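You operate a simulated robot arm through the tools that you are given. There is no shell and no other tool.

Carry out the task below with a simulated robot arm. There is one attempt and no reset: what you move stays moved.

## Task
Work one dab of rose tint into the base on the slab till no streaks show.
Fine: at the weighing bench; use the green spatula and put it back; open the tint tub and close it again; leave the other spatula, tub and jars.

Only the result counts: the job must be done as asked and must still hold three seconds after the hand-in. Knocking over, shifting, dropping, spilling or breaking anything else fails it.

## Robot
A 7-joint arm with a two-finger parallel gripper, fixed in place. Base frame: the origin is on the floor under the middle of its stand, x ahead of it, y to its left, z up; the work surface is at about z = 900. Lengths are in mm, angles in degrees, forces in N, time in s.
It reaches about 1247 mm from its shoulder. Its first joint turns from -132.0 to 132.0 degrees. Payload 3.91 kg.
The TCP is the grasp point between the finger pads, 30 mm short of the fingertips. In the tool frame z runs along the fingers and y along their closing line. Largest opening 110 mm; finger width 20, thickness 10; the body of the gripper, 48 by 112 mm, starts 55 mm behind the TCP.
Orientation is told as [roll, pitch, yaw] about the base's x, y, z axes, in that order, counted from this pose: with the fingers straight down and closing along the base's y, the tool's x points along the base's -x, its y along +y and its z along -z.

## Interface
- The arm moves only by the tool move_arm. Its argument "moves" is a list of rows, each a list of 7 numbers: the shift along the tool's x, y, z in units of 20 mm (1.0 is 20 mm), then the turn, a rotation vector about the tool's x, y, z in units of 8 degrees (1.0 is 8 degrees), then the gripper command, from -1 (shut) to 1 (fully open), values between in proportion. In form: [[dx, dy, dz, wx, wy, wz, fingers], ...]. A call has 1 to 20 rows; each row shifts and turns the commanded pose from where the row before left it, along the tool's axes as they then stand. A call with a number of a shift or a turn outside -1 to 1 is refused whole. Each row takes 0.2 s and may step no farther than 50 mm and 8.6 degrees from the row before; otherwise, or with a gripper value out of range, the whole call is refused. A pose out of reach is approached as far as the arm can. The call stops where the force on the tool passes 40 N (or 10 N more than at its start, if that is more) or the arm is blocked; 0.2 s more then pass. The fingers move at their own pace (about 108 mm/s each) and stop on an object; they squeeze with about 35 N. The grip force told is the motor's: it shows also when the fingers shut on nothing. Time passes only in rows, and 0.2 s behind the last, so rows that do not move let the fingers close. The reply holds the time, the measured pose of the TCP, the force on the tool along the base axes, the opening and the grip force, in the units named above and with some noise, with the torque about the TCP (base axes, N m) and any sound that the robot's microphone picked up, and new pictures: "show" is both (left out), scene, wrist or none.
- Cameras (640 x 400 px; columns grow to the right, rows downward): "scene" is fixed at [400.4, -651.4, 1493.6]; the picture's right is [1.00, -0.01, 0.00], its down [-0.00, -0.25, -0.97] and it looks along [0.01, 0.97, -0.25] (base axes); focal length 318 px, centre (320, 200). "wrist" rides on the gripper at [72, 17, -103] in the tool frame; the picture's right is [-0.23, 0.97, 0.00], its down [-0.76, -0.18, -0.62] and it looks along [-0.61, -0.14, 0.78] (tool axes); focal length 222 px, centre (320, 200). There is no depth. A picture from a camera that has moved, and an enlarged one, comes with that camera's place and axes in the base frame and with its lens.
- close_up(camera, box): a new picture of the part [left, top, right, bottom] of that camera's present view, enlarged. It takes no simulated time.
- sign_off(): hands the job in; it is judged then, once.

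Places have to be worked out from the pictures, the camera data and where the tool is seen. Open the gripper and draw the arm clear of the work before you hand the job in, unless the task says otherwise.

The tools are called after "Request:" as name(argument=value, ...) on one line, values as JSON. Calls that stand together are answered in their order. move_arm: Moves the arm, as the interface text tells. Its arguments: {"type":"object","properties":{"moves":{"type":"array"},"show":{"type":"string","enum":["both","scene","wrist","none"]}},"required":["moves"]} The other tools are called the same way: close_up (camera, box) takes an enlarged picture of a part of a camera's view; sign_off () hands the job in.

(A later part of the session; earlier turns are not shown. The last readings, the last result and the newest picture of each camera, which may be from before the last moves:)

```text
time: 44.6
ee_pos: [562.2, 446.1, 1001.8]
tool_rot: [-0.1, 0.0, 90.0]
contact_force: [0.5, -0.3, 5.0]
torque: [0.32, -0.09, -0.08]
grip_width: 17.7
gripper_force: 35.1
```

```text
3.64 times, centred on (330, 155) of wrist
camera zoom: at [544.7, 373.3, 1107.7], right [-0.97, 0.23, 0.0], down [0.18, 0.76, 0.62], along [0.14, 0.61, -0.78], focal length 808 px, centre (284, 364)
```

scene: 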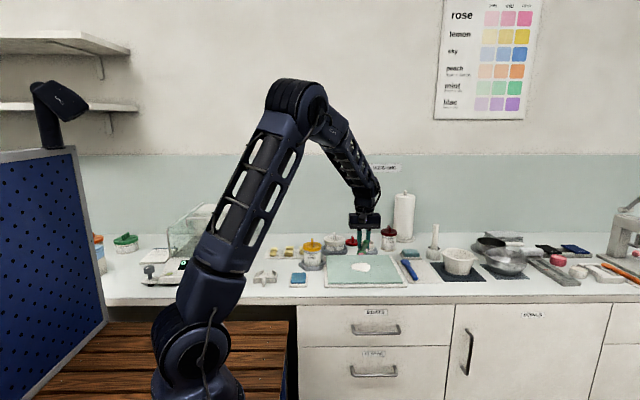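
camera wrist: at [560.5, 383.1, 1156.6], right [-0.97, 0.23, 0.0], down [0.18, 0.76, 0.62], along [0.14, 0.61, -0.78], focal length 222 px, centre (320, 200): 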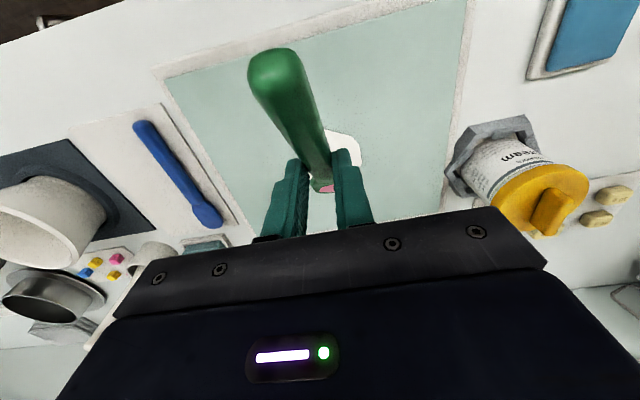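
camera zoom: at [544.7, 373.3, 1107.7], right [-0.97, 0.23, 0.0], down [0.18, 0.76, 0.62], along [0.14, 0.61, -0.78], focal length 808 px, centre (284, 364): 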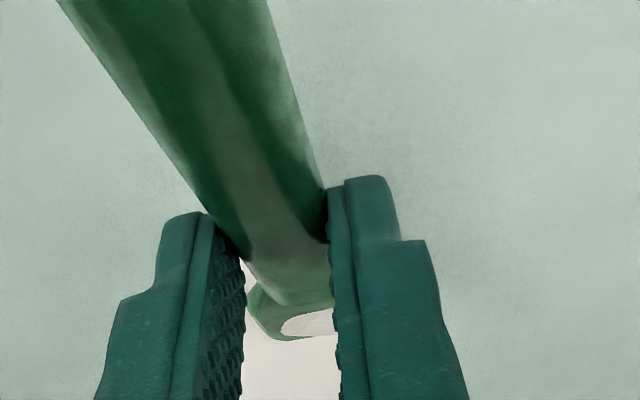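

The tint has left the blade (its patch is now base-coloured), so it has gone into the base. I'll do one small circle of about 15 mm radius around the blob centre and look for streaks.

Request:
move_arm(moves=[[0.375, -0.1, 0, 0, 0, 0, -1], [0.275, -0.275, 0, 0, 0, 0, -1], [0.1, -0.375, 0, 0, 0, 0, -1], [-0.1, -0.375, 0, 0, 0, 0, -1], [-0.275, -0.275, 0, 0, 0, 0, -1], [-0.375, -0.1, 0, 0, 0, 0, -1], [-0.375, 0.1, 0, 0, 0, 0, -1], [-0.275, 0.275, 0, 0, 0, 0, -1], [-0.1, 0.375, 0, 0, 0, 0, -1], [0.1, 0.375, 0, 0, 0, 0, -1], [0.275, 0.275, 0, 0, 0, 0, -1], [0.375, 0.1, 0, 0, 0, 0, -1]], show="none")

Request:
close_up(camera="scene", box=[345, 245, 385, 280])

Request:
close_up(camera="wrist", box=[260, 100, 400, 210])

```text
time: 47.2
ee_pos: [561.9, 445.5, 1002.8]
tool_rot: [-0.1, 0.0, 89.9]
contact_force: [-0.4, 0.4, 0.7]
torque: [0.01, 0.03, 0.01]
grip_width: 17.8
gripper_force: 35.4
```

```text
11.43 times, centred on (365, 262) of scene
camera zoom: at [400.4, -651.4, 1493.6], right [1.0, -0.01, 0.0], down [0.0, -0.25, -0.97], along [0.01, 0.97, -0.25], focal length 3638 px, centre (-194, -514)
```

zoom: 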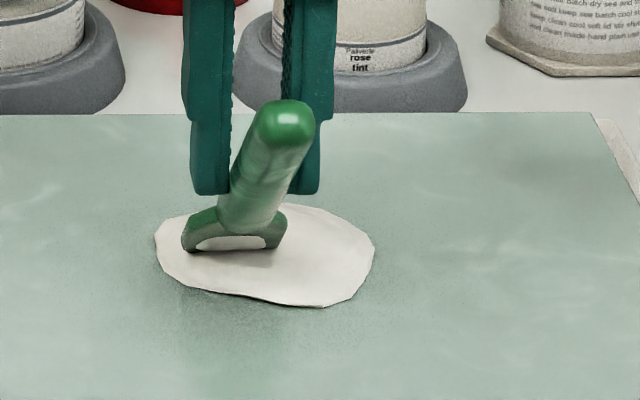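

```text
3.64 times, centred on (330, 155) of wrist
camera zoom: at [545.0, 373.1, 1107.6], right [-0.97, 0.23, 0.0], down [0.18, 0.76, 0.62], along [0.14, 0.61, -0.78], focal length 808 px, centre (284, 364)
```

zoom: 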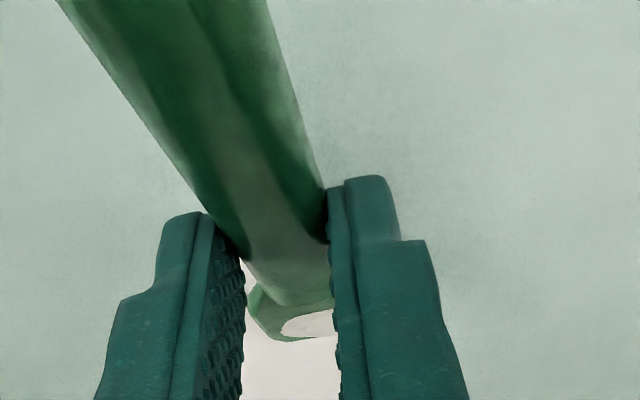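

No visible streaks yet and little contact force. I'll zoom in more closely on the blob and the blade to see what changed.

Request:
close_up(camera="scene", box=[352, 256, 376, 274])

Request:
close_up(camera="wrist", box=[300, 150, 350, 200])

```text
16.00 times, centred on (364, 265) of scene
camera zoom: at [400.4, -651.4, 1493.6], right [1.0, -0.01, 0.0], down [0.0, -0.25, -0.97], along [0.01, 0.97, -0.25], focal length 5093 px, centre (-384, -840)
```

zoom: 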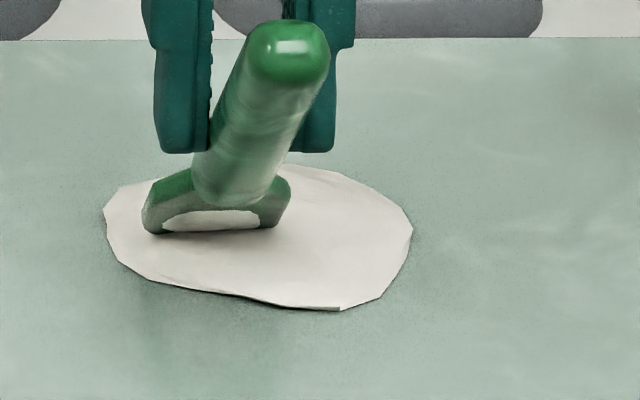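

```text
8.00 times, centred on (325, 175) of wrist
camera zoom: at [545.0, 373.1, 1107.6], right [-0.97, 0.23, 0.0], down [0.18, 0.76, 0.62], along [0.14, 0.61, -0.78], focal length 1777 px, centre (280, 400)
```

zoom: 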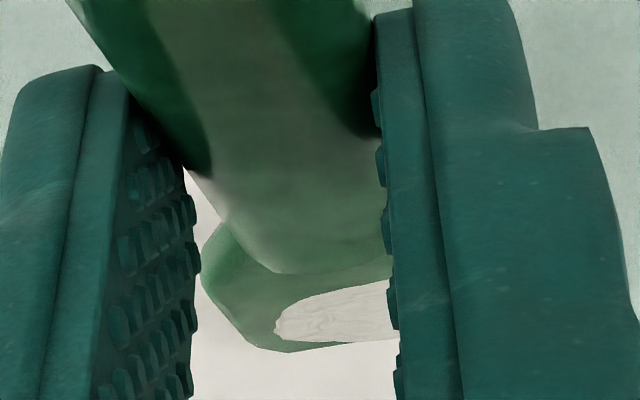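

The blade hides the back part of the blob where it first touched. I'll lift off briefly to see the whole blob from both cameras.

Request:
move_arm(moves=[[0, 0, -0.5, 0, 0, 0, -1], [0, 0, -1, 0, 0, 0, -1], [0, 0, -1, 0, 0, 0, -1], [0, 0, -1, 0, 0, 0, -1]], show="none")

Request:
close_up(camera="scene", box=[345, 250, 385, 280])

Request:
close_up(camera="scene", box=[345, 220, 385, 260])

Request:
close_up(camera="wrist", box=[260, 60, 400, 210])

```text
time: 48.2
ee_pos: [561.4, 446.1, 1072.6]
tool_rot: [0.0, 0.1, 90.0]
contact_force: [0.1, -0.9, -0.3]
torque: [0.02, 0.0, 0.01]
grip_width: 17.6
gripper_force: 34.9
```

```text
13.33 times, centred on (365, 265) of scene
camera zoom: at [400.4, -651.4, 1493.6], right [1.0, -0.01, 0.0], down [0.0, -0.25, -0.97], along [0.01, 0.97, -0.25], focal length 4244 px, centre (-280, -667)
```

zoom: 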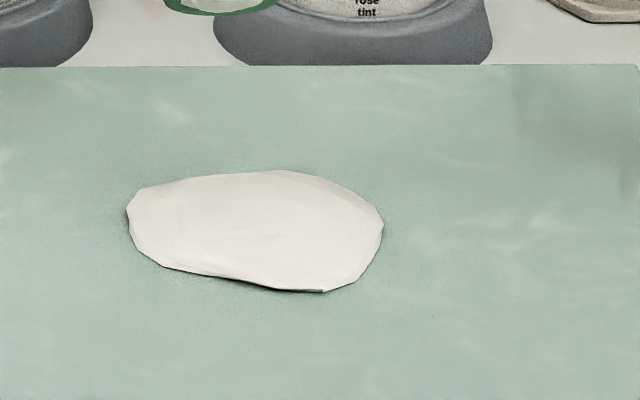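

```text
10.00 times, centred on (365, 240) of scene
camera zoom: at [400.4, -651.4, 1493.6], right [1.0, -0.01, 0.0], down [0.0, -0.25, -0.97], along [0.01, 0.97, -0.25], focal length 3183 px, centre (-130, -200)
```

zoom: 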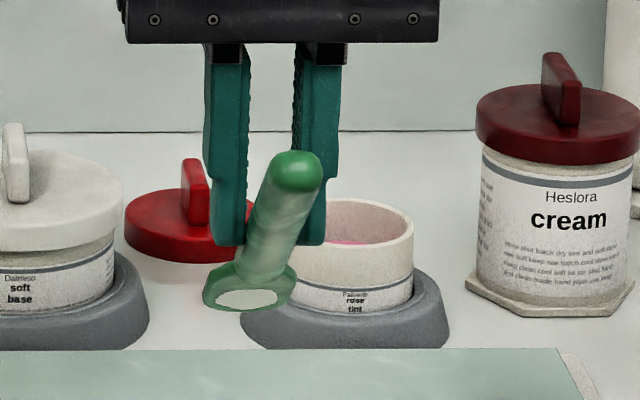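

```text
2.67 times, centred on (330, 135) of wrist
camera zoom: at [544.8, 373.0, 1177.6], right [-0.97, 0.23, 0.0], down [0.18, 0.76, 0.62], along [0.14, 0.61, -0.78], focal length 592 px, centre (293, 373)
```

zoom: 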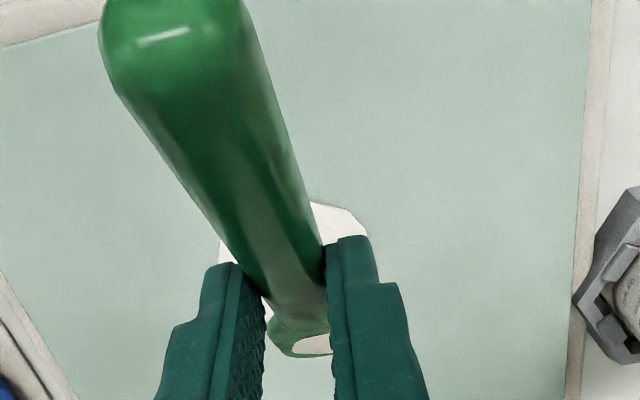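

The blob and the blade patch both look almost white, and during the circle the tip had lifted to nearly no contact, so little mixing was done. I'll go back down about 2 mm lower for light contact and repeat the circle.

Request:
move_arm(moves=[[0, 0, 1, 0, 0, 0, -1], [0, 0, 1, 0, 0, 0, -1], [0, 0, 1, 0, 0, 0, -1], [0, 0, 0.4, 0, 0, 0, -1], [0, 0, 0.1, 0, 0, 0, -1], [0, 0, 0.1, 0, 0, 0, -1]], show="none")

Request:
close_up(camera="scene", box=[345, 245, 385, 280])

```text
time: 49.6
ee_pos: [563.4, 445.1, 1001.0]
tool_rot: [-0.2, -0.2, 90.1]
contact_force: [-1.3, -5.5, 19.1]
torque: [0.73, 0.08, 0.1]
grip_width: 17.7
gripper_force: 35.0
```

```text
11.43 times, centred on (365, 262) of scene
camera zoom: at [400.4, -651.4, 1493.6], right [1.0, -0.01, 0.0], down [0.0, -0.25, -0.97], along [0.01, 0.97, -0.25], focal length 3638 px, centre (-194, -514)
```

zoom: 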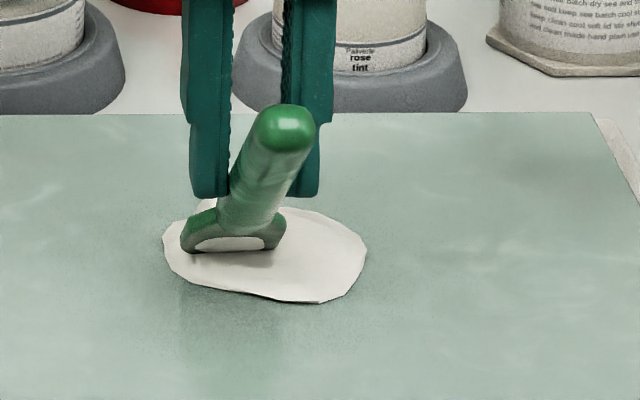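

19 N is more than needed; I'll ease up 1.5 mm and make the circle, then look again.

Request:
move_arm(moves=[[0, 0, -0.075, 0, 0, 0, -1], [0.375, -0.1, 0, 0, 0, 0, -1], [0.275, -0.275, 0, 0, 0, 0, -1], [0.1, -0.375, 0, 0, 0, 0, -1], [-0.1, -0.375, 0, 0, 0, 0, -1], [-0.275, -0.275, 0, 0, 0, 0, -1], [-0.375, -0.1, 0, 0, 0, 0, -1]], show="none")

Request:
close_up(camera="scene", box=[345, 245, 385, 280])

Request:
close_up(camera="wrist", box=[260, 100, 400, 210])

```text
time: 51.2
ee_pos: [591.5, 445.3, 1001.9]
tool_rot: [0.0, 0.0, 90.0]
contact_force: [0.2, -0.2, -0.8]
torque: [-0.02, 0.01, 0.02]
grip_width: 17.8
gripper_force: 34.8
```

```text
11.43 times, centred on (365, 262) of scene
camera zoom: at [400.4, -651.4, 1493.6], right [1.0, -0.01, 0.0], down [0.0, -0.25, -0.97], along [0.01, 0.97, -0.25], focal length 3638 px, centre (-194, -514)
```

zoom: 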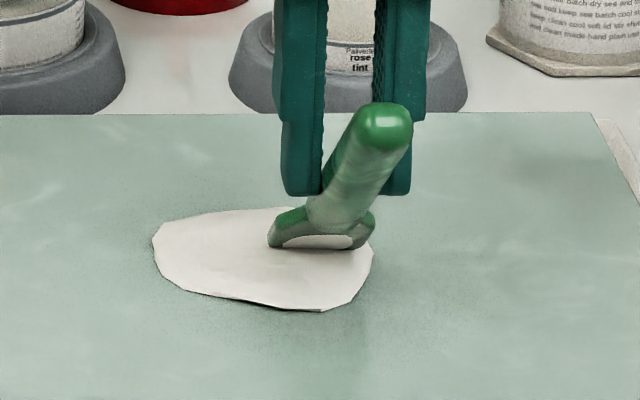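

```text
3.64 times, centred on (330, 155) of wrist
camera zoom: at [575.0, 373.2, 1107.1], right [-0.97, 0.23, 0.0], down [0.18, 0.76, 0.62], along [0.14, 0.61, -0.78], focal length 808 px, centre (284, 364)
```

zoom: 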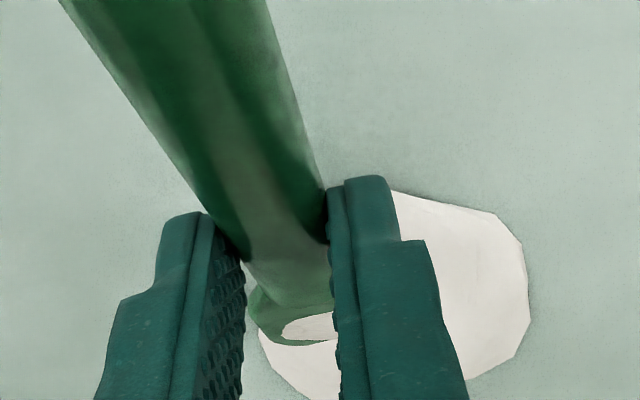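

The blob's outline shifts as I work it, so contact is happening, but I can't see pink yet. I'll zoom tightly on the exposed blob to look for faint colour or streaks.

Request:
close_up(camera="scene", box=[353, 260, 373, 274])

Request:
close_up(camera="wrist", box=[340, 140, 400, 210])

```text
16.00 times, centred on (363, 267) of scene
camera zoom: at [400.4, -651.4, 1493.6], right [1.0, -0.01, 0.0], down [0.0, -0.25, -0.97], along [0.01, 0.97, -0.25], focal length 5093 px, centre (-368, -872)
```

zoom: 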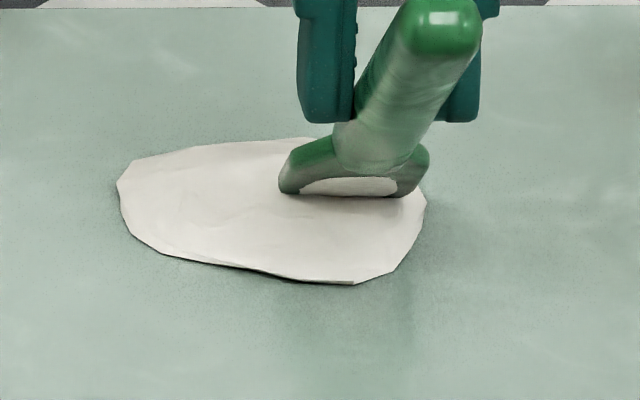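

```text
5.71 times, centred on (370, 175) of wrist
camera zoom: at [575.0, 373.2, 1107.1], right [-0.97, 0.23, 0.0], down [0.18, 0.76, 0.62], along [0.14, 0.61, -0.78], focal length 1269 px, centre (34, 343)
```

zoom: 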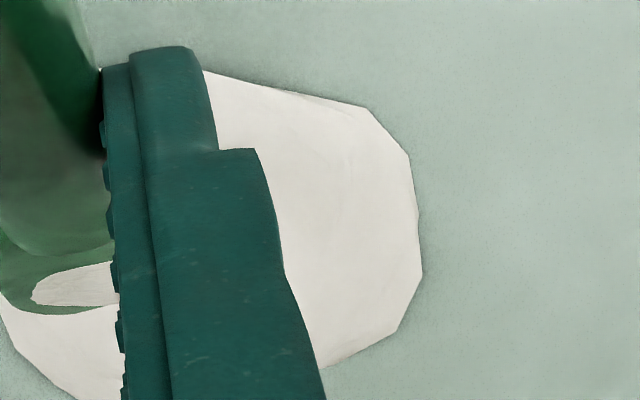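

The exposed base looks uniform off-white so far. I'll press about 0.8 mm lower and do a longer working pass: finish the circle plus strokes through the middle.

Request:
move_arm(moves=[[0, 0, 0.04, 0, 0, 0, -1], [-0.375, 0.1, 0, 0, 0, 0, -1], [-0.275, 0.275, 0, 0, 0, 0, -1], [-0.1, 0.375, 0, 0, 0, 0, -1], [0.1, 0.375, 0, 0, 0, 0, -1], [0.275, 0.275, 0, 0, 0, 0, -1], [0.375, 0.1, 0, 0, 0, 0, -1], [0.375, -0.1, 0, 0, 0, 0, -1], [0.275, -0.275, 0, 0, 0, 0, -1], [0.1, -0.375, 0, 0, 0, 0, -1], [-0.1, -0.375, 0, 0, 0, 0, -1], [-0.275, -0.275, 0, 0, 0, 0, -1], [-0.375, -0.1, 0, 0, 0, 0, -1], [0, 0.5, 0, 0, 0, 0, -1], [0, 0.5, 0, 0, 0, 0, -1], [0, 0.5, 0, 0, 0, 0, -1], [0, -0.5, 0, 0, 0, 0, -1], [0, -0.5, 0, 0, 0, 0, -1], [0, -0.5, 0, 0, 0, 0, -1]], show="none")

Request:
close_up(camera="scene", box=[345, 245, 385, 280])

Request:
close_up(camera="wrist", box=[260, 100, 400, 210])

```text
time: 55.2
ee_pos: [591.3, 446.0, 999.9]
tool_rot: [0.0, 0.0, 90.0]
contact_force: [-1.3, 0.6, 1.3]
torque: [0.11, 0.06, 0.0]
grip_width: 17.5
gripper_force: 34.8
```

```text
11.43 times, centred on (365, 262) of scene
camera zoom: at [400.4, -651.4, 1493.6], right [1.0, -0.01, 0.0], down [0.0, -0.25, -0.97], along [0.01, 0.97, -0.25], focal length 3638 px, centre (-194, -514)
```

zoom: 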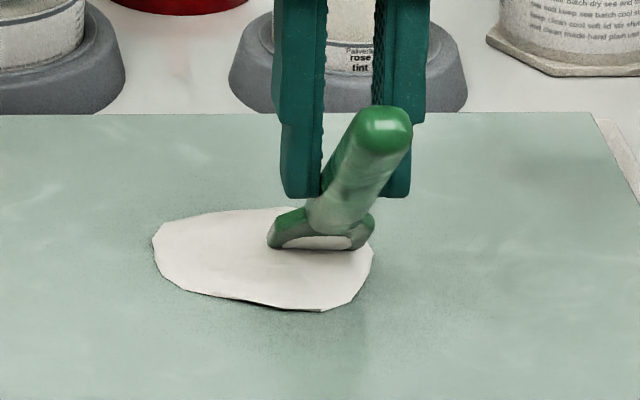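

```text
3.64 times, centred on (330, 155) of wrist
camera zoom: at [574.8, 372.9, 1106.4], right [-0.97, 0.23, 0.0], down [0.18, 0.76, 0.62], along [0.14, 0.61, -0.78], focal length 808 px, centre (284, 364)
```

zoom: 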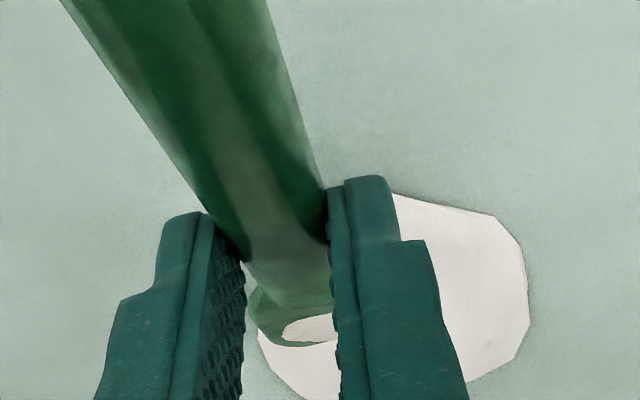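

The outline follows the blade but I see no colour change yet and contact is light (1 N). I'll press about 1 mm more and do slow zigzag strokes across the blob.

Request:
move_arm(moves=[[0, 0, 0.05, 0, 0, 0, -1], [0.15, 0.5, 0, 0, 0, 0, -1], [0.15, 0.5, 0, 0, 0, 0, -1], [0.15, 0.5, 0, 0, 0, 0, -1], [0.15, 0.5, 0, 0, 0, 0, -1], [-0.4, 0, 0, 0, 0, 0, -1], [-0.15, -0.5, 0, 0, 0, 0, -1], [-0.15, -0.5, 0, 0, 0, 0, -1], [-0.15, -0.5, 0, 0, 0, 0, -1], [-0.15, -0.5, 0, 0, 0, 0, -1], [-0.4, 0, 0, 0, 0, 0, -1], [0.1, 0.5, 0, 0, 0, 0, -1], [0.1, 0.5, 0, 0, 0, 0, -1], [0.1, 0.5, 0, 0, 0, 0, -1]], show="none")

Request:
close_up(camera="scene", box=[345, 245, 385, 280])

Request:
close_up(camera="wrist", box=[260, 100, 400, 210])

```text
time: 58.2
ee_pos: [562.5, 455.6, 1000.2]
tool_rot: [0.0, 0.0, 90.0]
contact_force: [1.6, -0.1, 5.5]
torque: [0.31, -0.11, -0.06]
grip_width: 17.7
gripper_force: 35.2
```

```text
11.43 times, centred on (365, 262) of scene
camera zoom: at [400.4, -651.4, 1493.6], right [1.0, -0.01, 0.0], down [0.0, -0.25, -0.97], along [0.01, 0.97, -0.25], focal length 3638 px, centre (-194, -514)
```

zoom: 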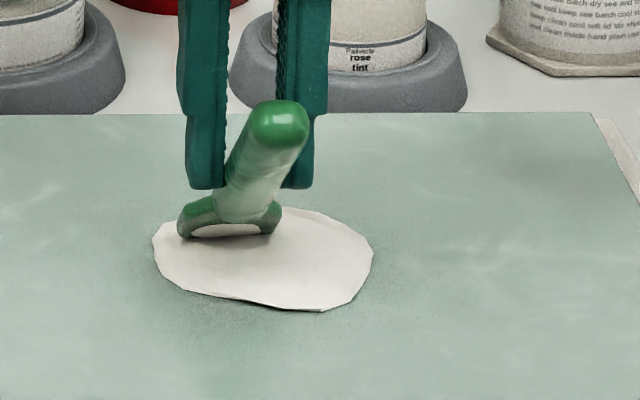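

```text
3.64 times, centred on (330, 155) of wrist
camera zoom: at [544.7, 382.9, 1105.0], right [-0.97, 0.23, 0.0], down [0.18, 0.76, 0.62], along [0.14, 0.61, -0.78], focal length 808 px, centre (284, 364)
```

zoom: 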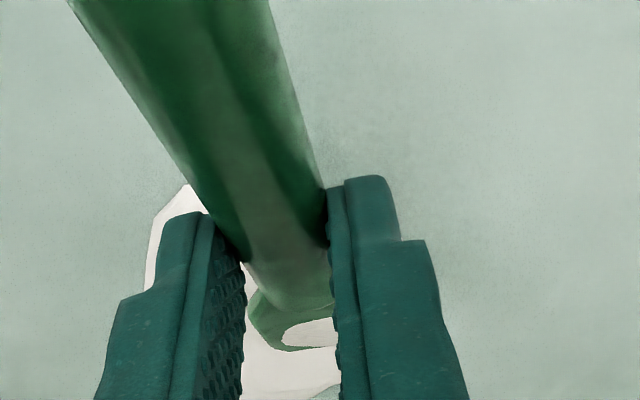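

Still no obvious pink. I'll magnify a tiny patch of the blob to judge its actual hue and texture.

Request:
close_up(camera="scene", box=[360, 262, 368, 267])

Request:
close_up(camera="scene", box=[352, 254, 368, 264])

```text
16.00 times, centred on (364, 264) of scene
camera zoom: at [400.4, -651.4, 1493.6], right [1.0, -0.01, 0.0], down [0.0, -0.25, -0.97], along [0.01, 0.97, -0.25], focal length 5093 px, centre (-384, -832)
```

zoom: 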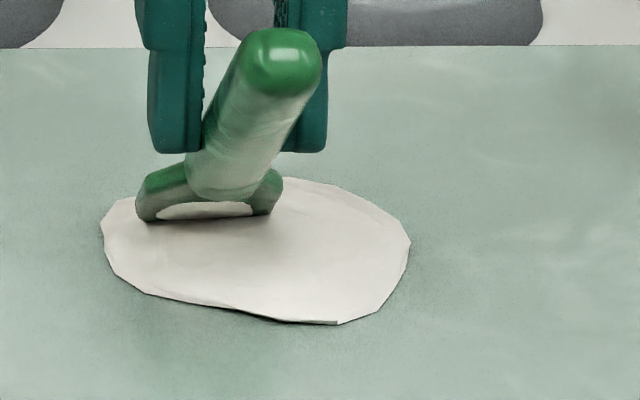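

```text
16.00 times, centred on (360, 259) of scene
camera zoom: at [400.4, -651.4, 1493.6], right [1.0, -0.01, 0.0], down [0.0, -0.25, -0.97], along [0.01, 0.97, -0.25], focal length 5093 px, centre (-320, -744)
```

zoom: 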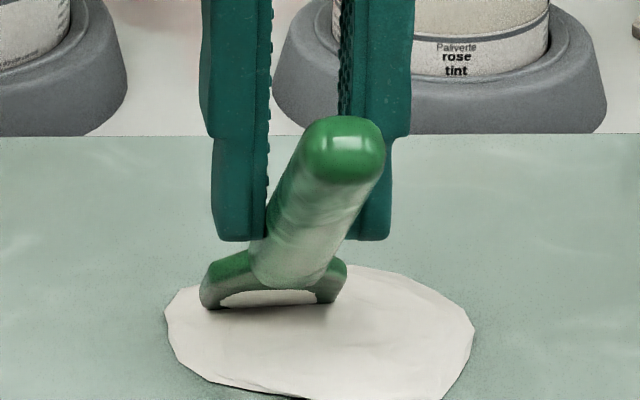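

I'll lift the spatula and shift it aside so the wrist camera can see the whole blob from above, clear of the handle.

Request:
move_arm(moves=[[0, 0, -0.5, 0, 0, 0, -1], [0, 0, -1, 0, 0, 0, -1], [0, 0, -1, 0, 0, 0, -1], [0, -1, -0.5, 0, 0, 0, -1], [0, -1, 0, 0, 0, 0, -1], [0, -1, 0, 0, 0, 0, -1], [0, -1, 0, 0, 0, 0, -1]])

Request:
close_up(camera="wrist", box=[320, 60, 440, 180])

Request:
close_up(camera="scene", box=[353, 256, 373, 272])

```text
time: 59.8
ee_pos: [642.2, 456.6, 1060.7]
tool_rot: [0.0, 0.0, 89.9]
contact_force: [-0.2, 0.1, -0.2]
torque: [0.0, -0.01, -0.01]
grip_width: 17.7
gripper_force: 35.4
camera wrist: at [625.3, 383.7, 1165.3], right [-0.97, 0.23, 0.0], down [0.18, 0.76, 0.62], along [0.14, 0.61, -0.78], focal length 222 px, centre (320, 200)
```

scene: 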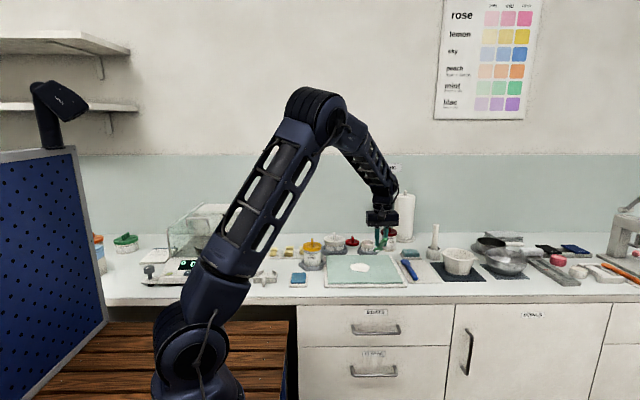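
wrist: 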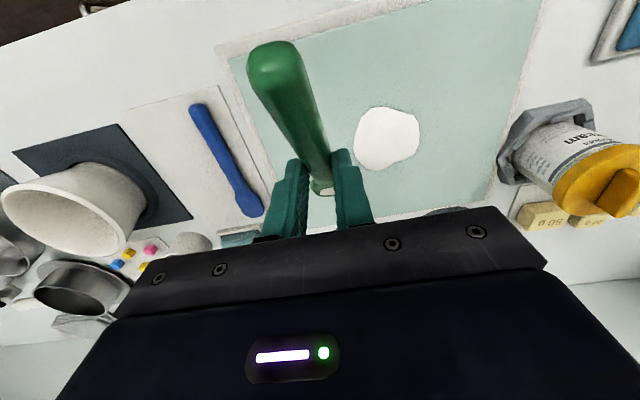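

```text
3.33 times, centred on (380, 120) of wrist
camera zoom: at [625.3, 383.7, 1165.3], right [-0.97, 0.23, 0.0], down [0.18, 0.76, 0.62], along [0.14, 0.61, -0.78], focal length 740 px, centre (120, 467)
```

zoom: 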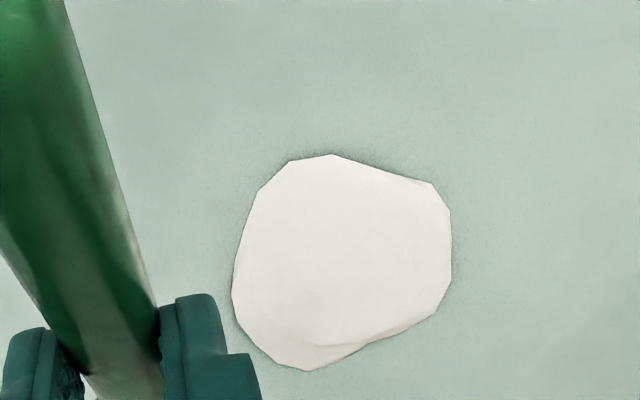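

```text
16.00 times, centred on (363, 264) of scene
camera zoom: at [400.4, -651.4, 1493.6], right [1.0, -0.01, 0.0], down [0.0, -0.25, -0.97], along [0.01, 0.97, -0.25], focal length 5093 px, centre (-368, -824)
```

zoom: 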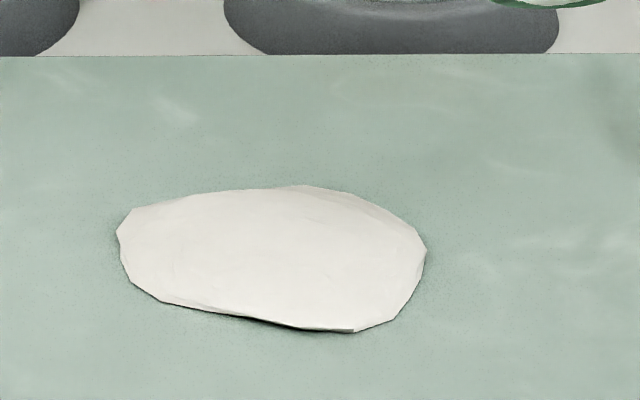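

The blob shows no streaks and at most a very faint warm hue, so I can't yet tell whether it needs more work. I'll go back down with light contact and work it more thoroughly with long pull strokes, then compare colour.

Request:
move_arm(moves=[[-0.1, 0.84, 0, 0, 0, 0, -1], [-0.1, 0.84, 0, 0, 0, 0, -1], [-0.1, 0.84, 0, 0, 0, 0, -1], [-0.1, 0.84, 0, 0, 0, 0, -1], [0, 0, 1, 0, 0, 0, -1], [0, 0, 1, 0, 0, 0, -1], [0, 0, 0.9, 0, 0, 0, -1], [0, 0, 0.15, 0, 0, 0, -1], [0.5, 0, 0, 0, 0, 0, -1], [0.5, 0, 0, 0, 0, 0, -1], [0.5, 0, 0, 0, 0, 0, -1], [0.5, 0, 0, 0, 0, 0, -1], [0, 0.5, 0, 0, 0, 0, -1], [-0.5, 0, 0, 0, 0, 0, -1], [-0.5, 0, 0, 0, 0, 0, -1], [-0.5, 0, 0, 0, 0, 0, -1], [0, -0.5, 0, 0, 0, 0, -1], [0, -0.5, 0, 0, 0, 0, -1], [0.5, 0, 0, 0, 0, 0, -1], [0.5, 0, 0, 0, 0, 0, -1]], show="none")

Request:
close_up(camera="scene", box=[350, 248, 380, 276])

Request:
close_up(camera="wrist", box=[260, 100, 400, 210])

```text
time: 64.0
ee_pos: [585.0, 434.7, 999.2]
tool_rot: [0.0, 0.0, 90.0]
contact_force: [0.1, 1.8, 5.9]
torque: [0.48, -0.01, -0.01]
grip_width: 17.6
gripper_force: 35.2
```

```text
14.29 times, centred on (365, 262) of scene
camera zoom: at [400.4, -651.4, 1493.6], right [1.0, -0.01, 0.0], down [0.0, -0.25, -0.97], along [0.01, 0.97, -0.25], focal length 4547 px, centre (-323, -686)
```

zoom: 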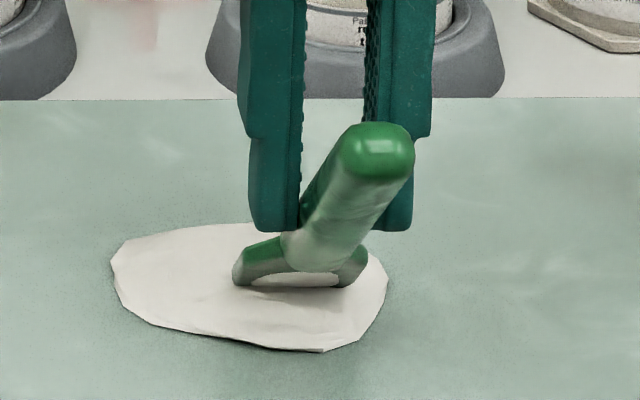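

```text
3.64 times, centred on (330, 155) of wrist
camera zoom: at [567.6, 361.5, 1104.3], right [-0.97, 0.23, 0.0], down [0.18, 0.76, 0.62], along [0.14, 0.61, -0.78], focal length 808 px, centre (284, 364)
```

zoom: 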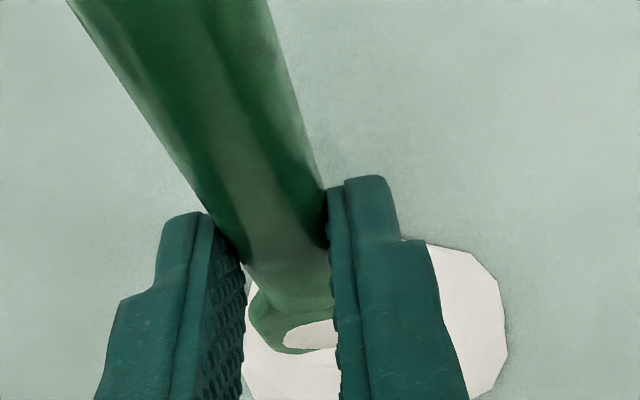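

I'll take the same overview close-up as at the start to compare the blob's colour with the original.

Request:
close_up(camera="scene", box=[260, 210, 420, 310])

Request:
close_up(camera="scene", box=[355, 262, 365, 268])

```text
4.00 times, centred on (340, 260) of scene
camera zoom: at [400.4, -651.4, 1493.6], right [1.0, -0.01, 0.0], down [0.0, -0.25, -0.97], along [0.01, 0.97, -0.25], focal length 1273 px, centre (240, -40)
```

zoom: 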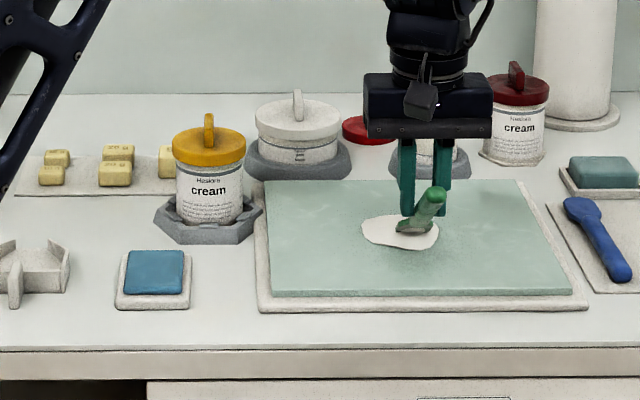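

```text
16.00 times, centred on (360, 265) of scene
camera zoom: at [400.4, -651.4, 1493.6], right [1.0, -0.01, 0.0], down [0.0, -0.25, -0.97], along [0.01, 0.97, -0.25], focal length 5093 px, centre (-320, -840)
```

zoom: 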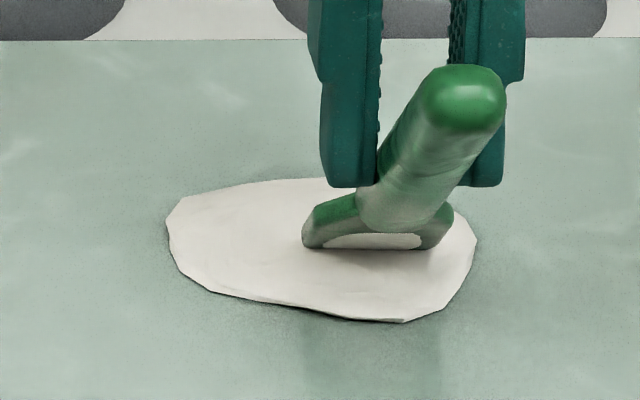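

The tip is now at about slab level (first contact was only on the blob's top), so real working depth is reached. I'll do a full 18 mm-radius circle at this depth and compare again.

Request:
move_arm(moves=[[0.18, -0.19, 0.02, 0, 0, 0, -1], [-0.27, -0.155, 0, 0, 0, 0, -1], [-0.31, -0.055, 0, 0, 0, 0, -1], [-0.31, 0.055, 0, 0, 0, 0, -1], [-0.27, 0.155, 0, 0, 0, 0, -1], [-0.2, 0.24, 0, 0, 0, 0, -1], [-0.105, 0.295, 0, 0, 0, 0, -1], [0, 0.31, 0, 0, 0, 0, -1], [0.105, 0.295, 0, 0, 0, 0, -1], [0.2, 0.24, 0, 0, 0, 0, -1], [0.27, 0.155, 0, 0, 0, 0, -1], [0.31, 0.055, 0, 0, 0, 0, -1], [0.31, -0.055, 0, 0, 0, 0, -1], [0.27, -0.155, 0, 0, 0, 0, -1], [0.2, -0.24, 0, 0, 0, 0, -1], [0.105, -0.295, 0, 0, 0, 0, -1], [0, -0.31, 0, 0, 0, 0, -1], [-0.105, -0.295, 0, 0, 0, 0, -1], [-0.2, -0.24, 0, 0, 0, 0, -1]], show="none")

Request:
close_up(camera="scene", box=[350, 248, 380, 276])

Request:
close_up(camera="wrist", box=[260, 100, 400, 210])

```text
time: 68.0
ee_pos: [589.8, 430.8, 998.3]
tool_rot: [-0.1, 0.0, 90.0]
contact_force: [-2.1, -1.2, 5.9]
torque: [0.33, 0.1, 0.07]
grip_width: 17.8
gripper_force: 35.1
```

```text
14.29 times, centred on (365, 262) of scene
camera zoom: at [400.4, -651.4, 1493.6], right [1.0, -0.01, 0.0], down [0.0, -0.25, -0.97], along [0.01, 0.97, -0.25], focal length 4547 px, centre (-323, -686)
```

zoom: 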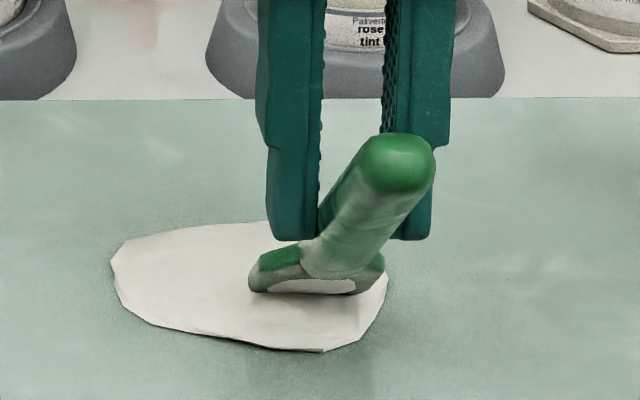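

```text
3.64 times, centred on (330, 155) of wrist
camera zoom: at [571.7, 357.7, 1103.7], right [-0.97, 0.23, 0.0], down [0.18, 0.76, 0.62], along [0.14, 0.61, -0.78], focal length 808 px, centre (284, 364)
```

zoom: 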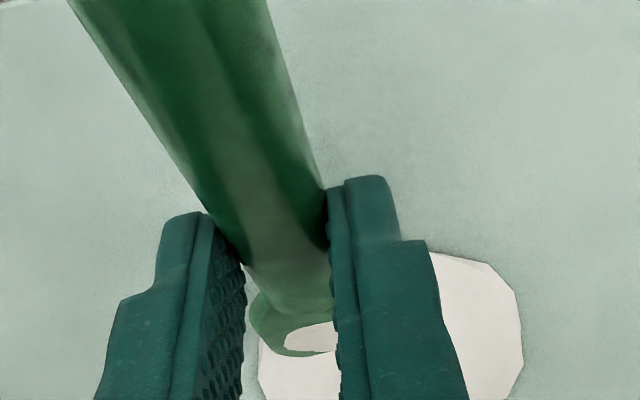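

The outline is unchanged by that circle. I'll lift clear and inspect the whole blob and the blade again, plus the surrounding slab, in case the tint went somewhere else.

Request:
move_arm(moves=[[0, 0, -0.5, 0, 0, 0, -1], [0, 0, -1, 0, 0, 0, -1], [0, 0, -1, 0, 0, 0, -1], [0, 0, -1, 0, 0, 0, -1], [0, -1, -1, 0, 0, 0, -1], [0, -1, 0, 0, 0, 0, -1], [0, -1, 0, 0, 0, 0, -1], [0, -1, 0, 0, 0, 0, -1]])

Request:
close_up(camera="scene", box=[320, 240, 410, 300])

Request:
close_up(camera="wrist", box=[340, 70, 420, 150])

Request:
close_up(camera="scene", box=[315, 225, 400, 260])

```text
time: 69.8
ee_pos: [669.6, 429.9, 1089.5]
tool_rot: [0.0, 0.0, 90.0]
contact_force: [-0.4, 0.0, -0.7]
torque: [0.03, -0.03, -0.04]
grip_width: 17.5
gripper_force: 34.9
camera wrist: at [651.9, 357.5, 1194.5], right [-0.97, 0.23, 0.0], down [0.18, 0.76, 0.62], along [0.14, 0.61, -0.78], focal length 222 px, centre (320, 200)
```

scene: 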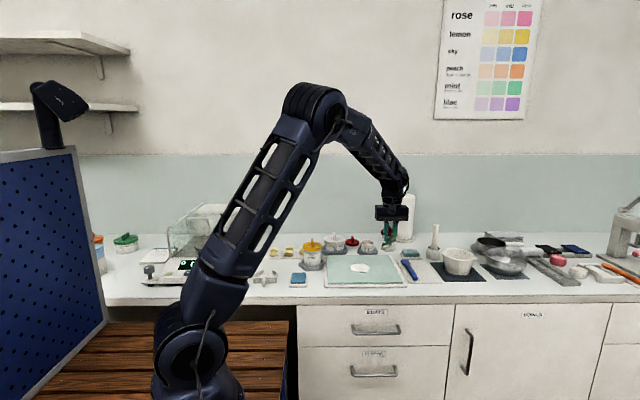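
wrist: 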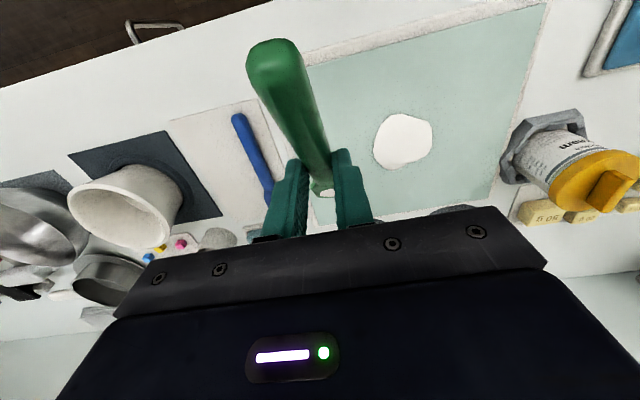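

```text
6.67 times, centred on (365, 270) of scene
camera zoom: at [400.4, -651.4, 1493.6], right [1.0, -0.01, 0.0], down [0.0, -0.25, -0.97], along [0.01, 0.97, -0.25], focal length 2122 px, centre (20, -267)
```

zoom: 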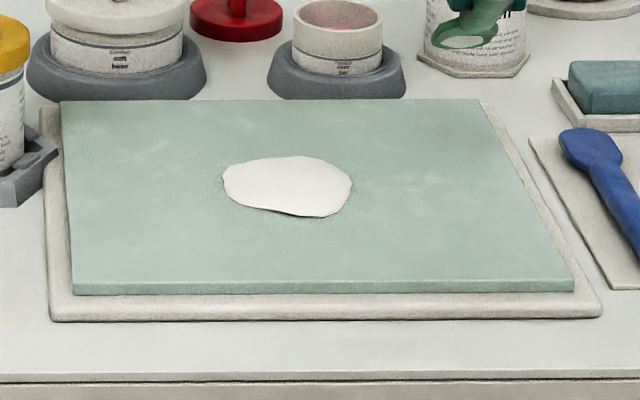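

```text
5.00 times, centred on (380, 110) of wrist
camera zoom: at [651.9, 357.5, 1194.5], right [-0.97, 0.23, 0.0], down [0.18, 0.76, 0.62], along [0.14, 0.61, -0.78], focal length 1111 px, centre (20, 650)
```

zoom: 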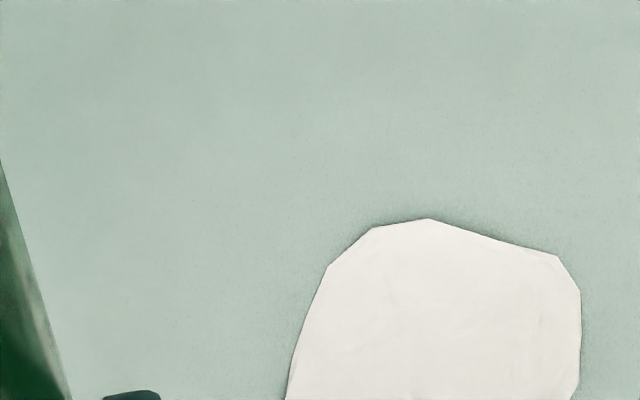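

```text
7.53 times, centred on (358, 242) of scene
camera zoom: at [400.4, -651.4, 1493.6], right [1.0, -0.01, 0.0], down [0.0, -0.25, -0.97], along [0.01, 0.97, -0.25], focal length 2397 px, centre (38, -120)
```

zoom: 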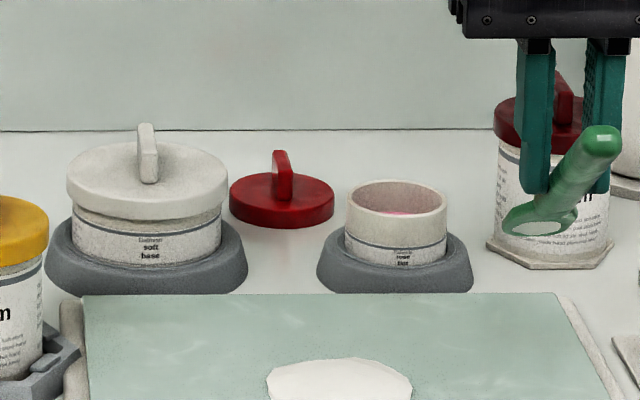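

I'll zoom in on the blade itself to see whether any pink remains on it or whether it carries only mixed base.

Request:
close_up(camera="scene", box=[376, 238, 400, 260])

Request:
close_up(camera="wrist", box=[300, 160, 350, 205])

Request:
close_up(camera="scene", box=[355, 235, 383, 258])

```text
16.00 times, centred on (388, 249) of scene
camera zoom: at [400.4, -651.4, 1493.6], right [1.0, -0.01, 0.0], down [0.0, -0.25, -0.97], along [0.01, 0.97, -0.25], focal length 5093 px, centre (-768, -584)
```

zoom: 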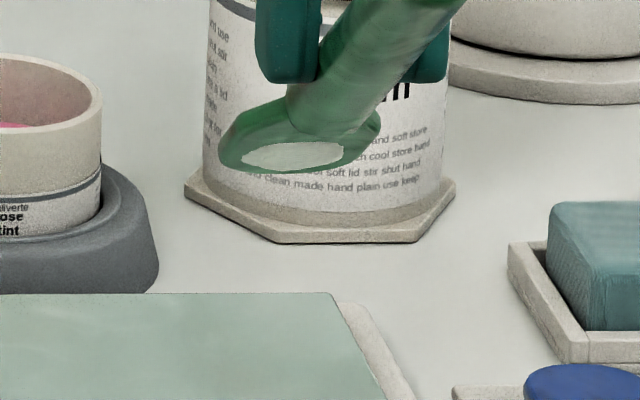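

```text
8.89 times, centred on (325, 182) of wrist
camera zoom: at [651.9, 357.5, 1194.5], right [-0.97, 0.23, 0.0], down [0.18, 0.76, 0.62], along [0.14, 0.61, -0.78], focal length 1974 px, centre (276, 356)
```

zoom: 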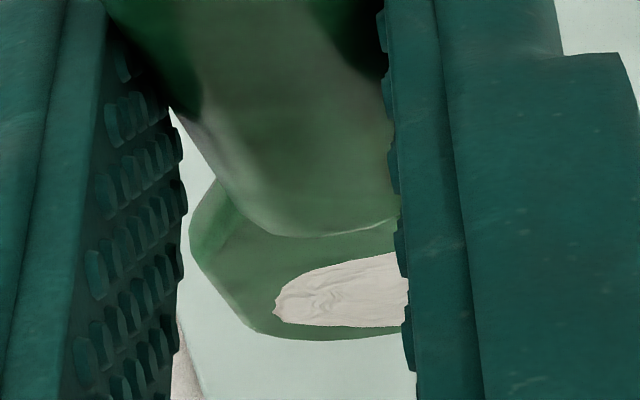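

```text
16.00 times, centred on (369, 246) of scene
camera zoom: at [400.4, -651.4, 1493.6], right [1.0, -0.01, 0.0], down [0.0, -0.25, -0.97], along [0.01, 0.97, -0.25], focal length 5093 px, centre (-464, -544)
```

zoom: 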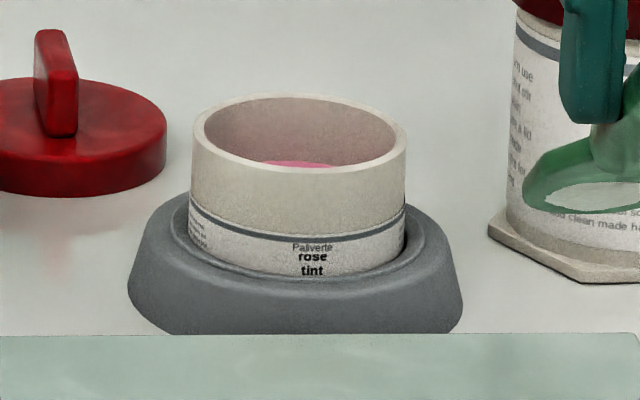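

The blade carries only whitish base, no pink. The blob only changed noticeably when pressed with more than about 10 N, so I'll work it with firmer pressure (about 12 N) and watch the result.

Request:
move_arm(moves=[[-0.2, 0.9, 0, 0, 0, 0, -1], [-0.2, 0.9, 0, 0, 0, 0, -1], [-0.2, 0.9, 0, 0, 0, 0, -1], [-0.2, 0.9, 0, 0, 0, 0, -1], [-0.2, 0.9, 0, 0, 0, 0, -1], [0, 0, 1, 0, 0, 0, -1], [0, 0, 1, 0, 0, 0, -1], [0, 0, 1, 0, 0, 0, -1], [0, 0, 1, 0, 0, 0, -1], [0, 0, 0.4, 0, 0, 0, -1], [0, 0, 0.15, 0, 0, 0, -1]], show="none")

Request:
close_up(camera="scene", box=[350, 248, 380, 276])

```text
time: 72.2
ee_pos: [579.3, 450.9, 998.2]
tool_rot: [-0.1, 0.0, 89.9]
contact_force: [-0.9, -1.1, 3.9]
torque: [0.25, 0.04, 0.03]
grip_width: 17.6
gripper_force: 35.0
```

```text
14.29 times, centred on (365, 262) of scene
camera zoom: at [400.4, -651.4, 1493.6], right [1.0, -0.01, 0.0], down [0.0, -0.25, -0.97], along [0.01, 0.97, -0.25], focal length 4547 px, centre (-323, -686)
```

zoom: 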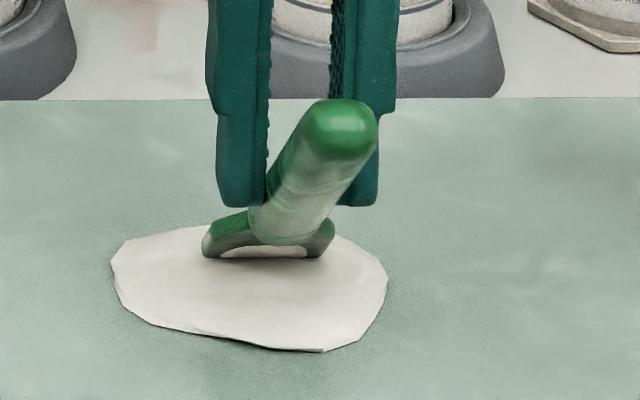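

The tip rests at z≈921.7 again, on top of the blob, and the spatula has pivoted about 5° in the grip. I'll press to about 15 N, make one slow stroke each way, and see what changes.

Request:
move_arm(moves=[[0, 0, 0.06, 0, 0, 0, -1], [0, 0, 0.06, 0, 0, 0, -1], [0, 0.25, 0, 0, 0, 0, -1], [0, 0.25, 0, 0, 0, 0, -1], [0, 0.25, 0, 0, 0, 0, -1], [0, 0.25, 0, 0, 0, 0, -1]], show="none")

Request:
close_up(camera="scene", box=[350, 248, 380, 276])

```text
time: 73.6
ee_pos: [558.5, 449.8, 994.3]
tool_rot: [0.0, 0.0, 90.0]
contact_force: [4.6, -0.5, 13.6]
torque: [0.92, -0.3, -0.29]
grip_width: 17.7
gripper_force: 34.8
```

```text
14.29 times, centred on (365, 262) of scene
camera zoom: at [400.4, -651.4, 1493.6], right [1.0, -0.01, 0.0], down [0.0, -0.25, -0.97], along [0.01, 0.97, -0.25], focal length 4547 px, centre (-323, -686)
```

zoom: 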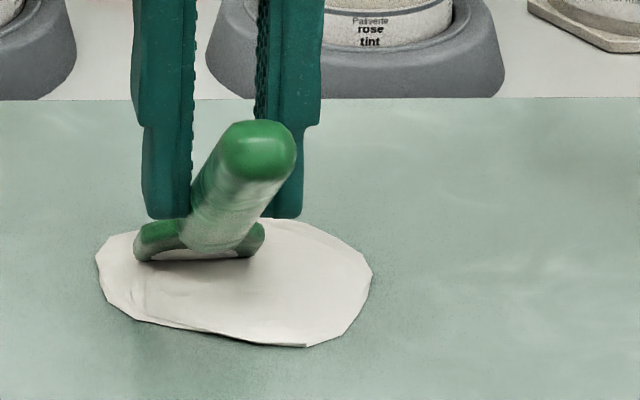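

Pressing at about 14 N clearly moves the base and raises fold lines. I'll zoom in on those lines to see if they are tint streaks.

Request:
close_up(camera="scene", box=[353, 258, 373, 274])

Request:
close_up(camera="wrist", box=[260, 100, 400, 210])

```text
16.00 times, centred on (363, 266) of scene
camera zoom: at [400.4, -651.4, 1493.6], right [1.0, -0.01, 0.0], down [0.0, -0.25, -0.97], along [0.01, 0.97, -0.25], focal length 5093 px, centre (-368, -856)
```

zoom: 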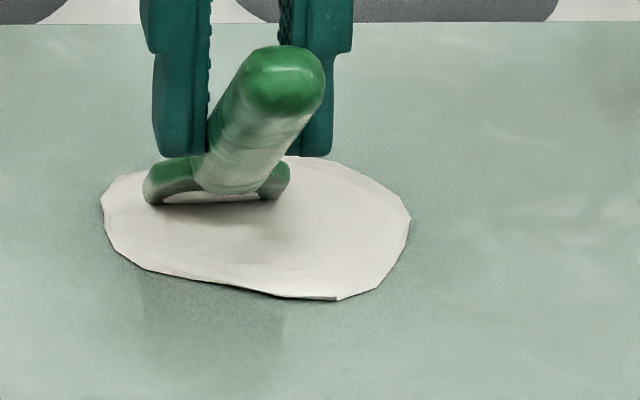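

```text
3.64 times, centred on (330, 155) of wrist
camera zoom: at [541.6, 377.2, 1100.6], right [-0.97, 0.23, 0.0], down [0.18, 0.76, 0.62], along [0.14, 0.61, -0.78], focal length 808 px, centre (284, 364)
```

zoom: 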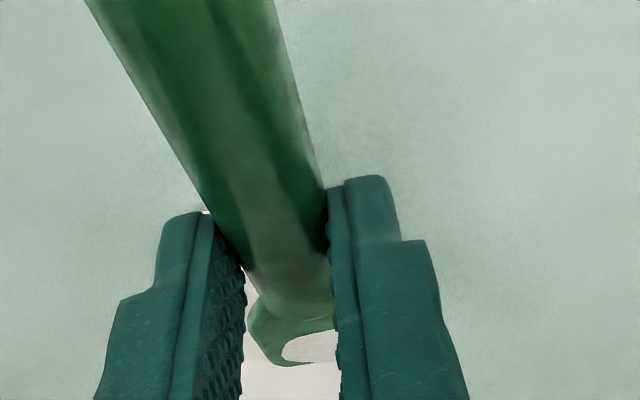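

No pink streaks are visible even there. I'll lift slightly, steepen the blade by 25° to reduce the turning load on the grip, and come back over the blob centre (about 570, 494) for firmer side-to-side strokes.

Request:
move_arm(moves=[[0, 0, -0.5, 0, 0, 0, -1], [0, 0, -1, 0, 0, 0, -1], [0, 0, 0, 0, 0.78, 0, -1], [0, 0, 0, 0, 0.78, 0, -1], [0, 0, 0, 0, 0.78, 0, -1], [0, 0, 0, 0, 0.78, 0, -1], [-0.55, -0.29, -0.08, 0, 0, 0, -1], [-0.55, -0.29, -0.08, 0, 0, 0, -1]], show="none")

Request:
close_up(camera="scene", box=[350, 244, 380, 276])

Request:
close_up(camera="wrist", box=[260, 80, 400, 210])

```text
time: 75.4
ee_pos: [570.0, 472.6, 1019.1]
tool_rot: [-0.1, 25.0, 90.0]
contact_force: [0.2, -0.4, -0.6]
torque: [0.03, 0.01, 0.0]
grip_width: 17.5
gripper_force: 34.8
```

```text
12.50 times, centred on (365, 260) of scene
camera zoom: at [400.4, -651.4, 1493.6], right [1.0, -0.01, 0.0], down [0.0, -0.25, -0.97], along [0.01, 0.97, -0.25], focal length 3979 px, centre (-242, -550)
```

zoom: 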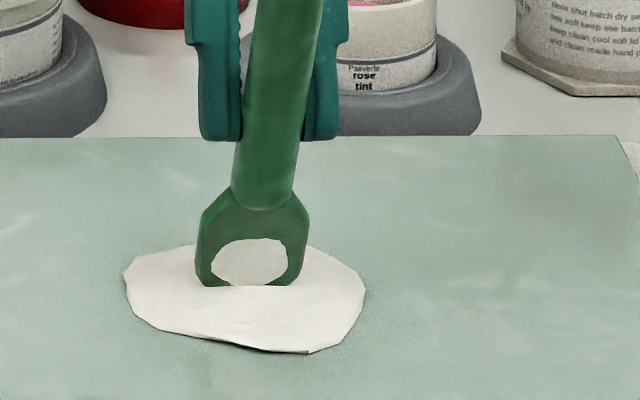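

```text
3.08 times, centred on (330, 145) of wrist
camera zoom: at [553.0, 450.0, 1145.2], right [-0.97, 0.21, -0.1], down [0.18, 0.95, 0.24], along [0.14, 0.22, -0.97], focal length 684 px, centre (289, 369)
```

zoom: 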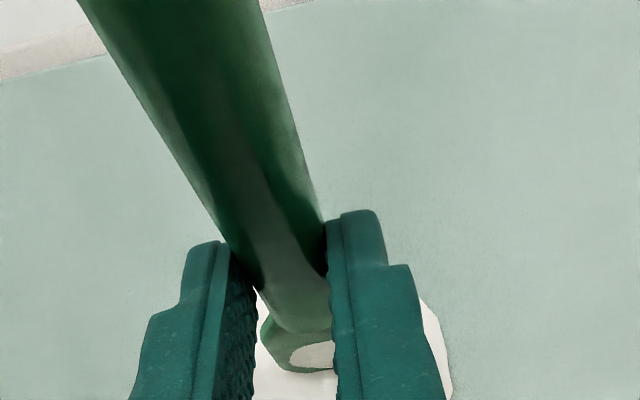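

The blade is steep and about 2 mm above the base. I'll press down gently to find contact.

Request:
move_arm(moves=[[-0.021, 0, 0.045, 0, 0, 0, -1], [-0.021, 0, 0.045, 0, 0, 0, -1], [-0.021, 0, 0.045, 0, 0, 0, -1], [-0.021, 0, 0.045, 0, 0, 0, -1]], show="none")

```text
time: 76.4
ee_pos: [570.0, 471.4, 1014.1]
tool_rot: [0.0, 24.9, 89.9]
contact_force: [0.1, -2.9, 12.8]
torque: [0.15, 0.06, 0.0]
grip_width: 17.9
gripper_force: 34.6
```

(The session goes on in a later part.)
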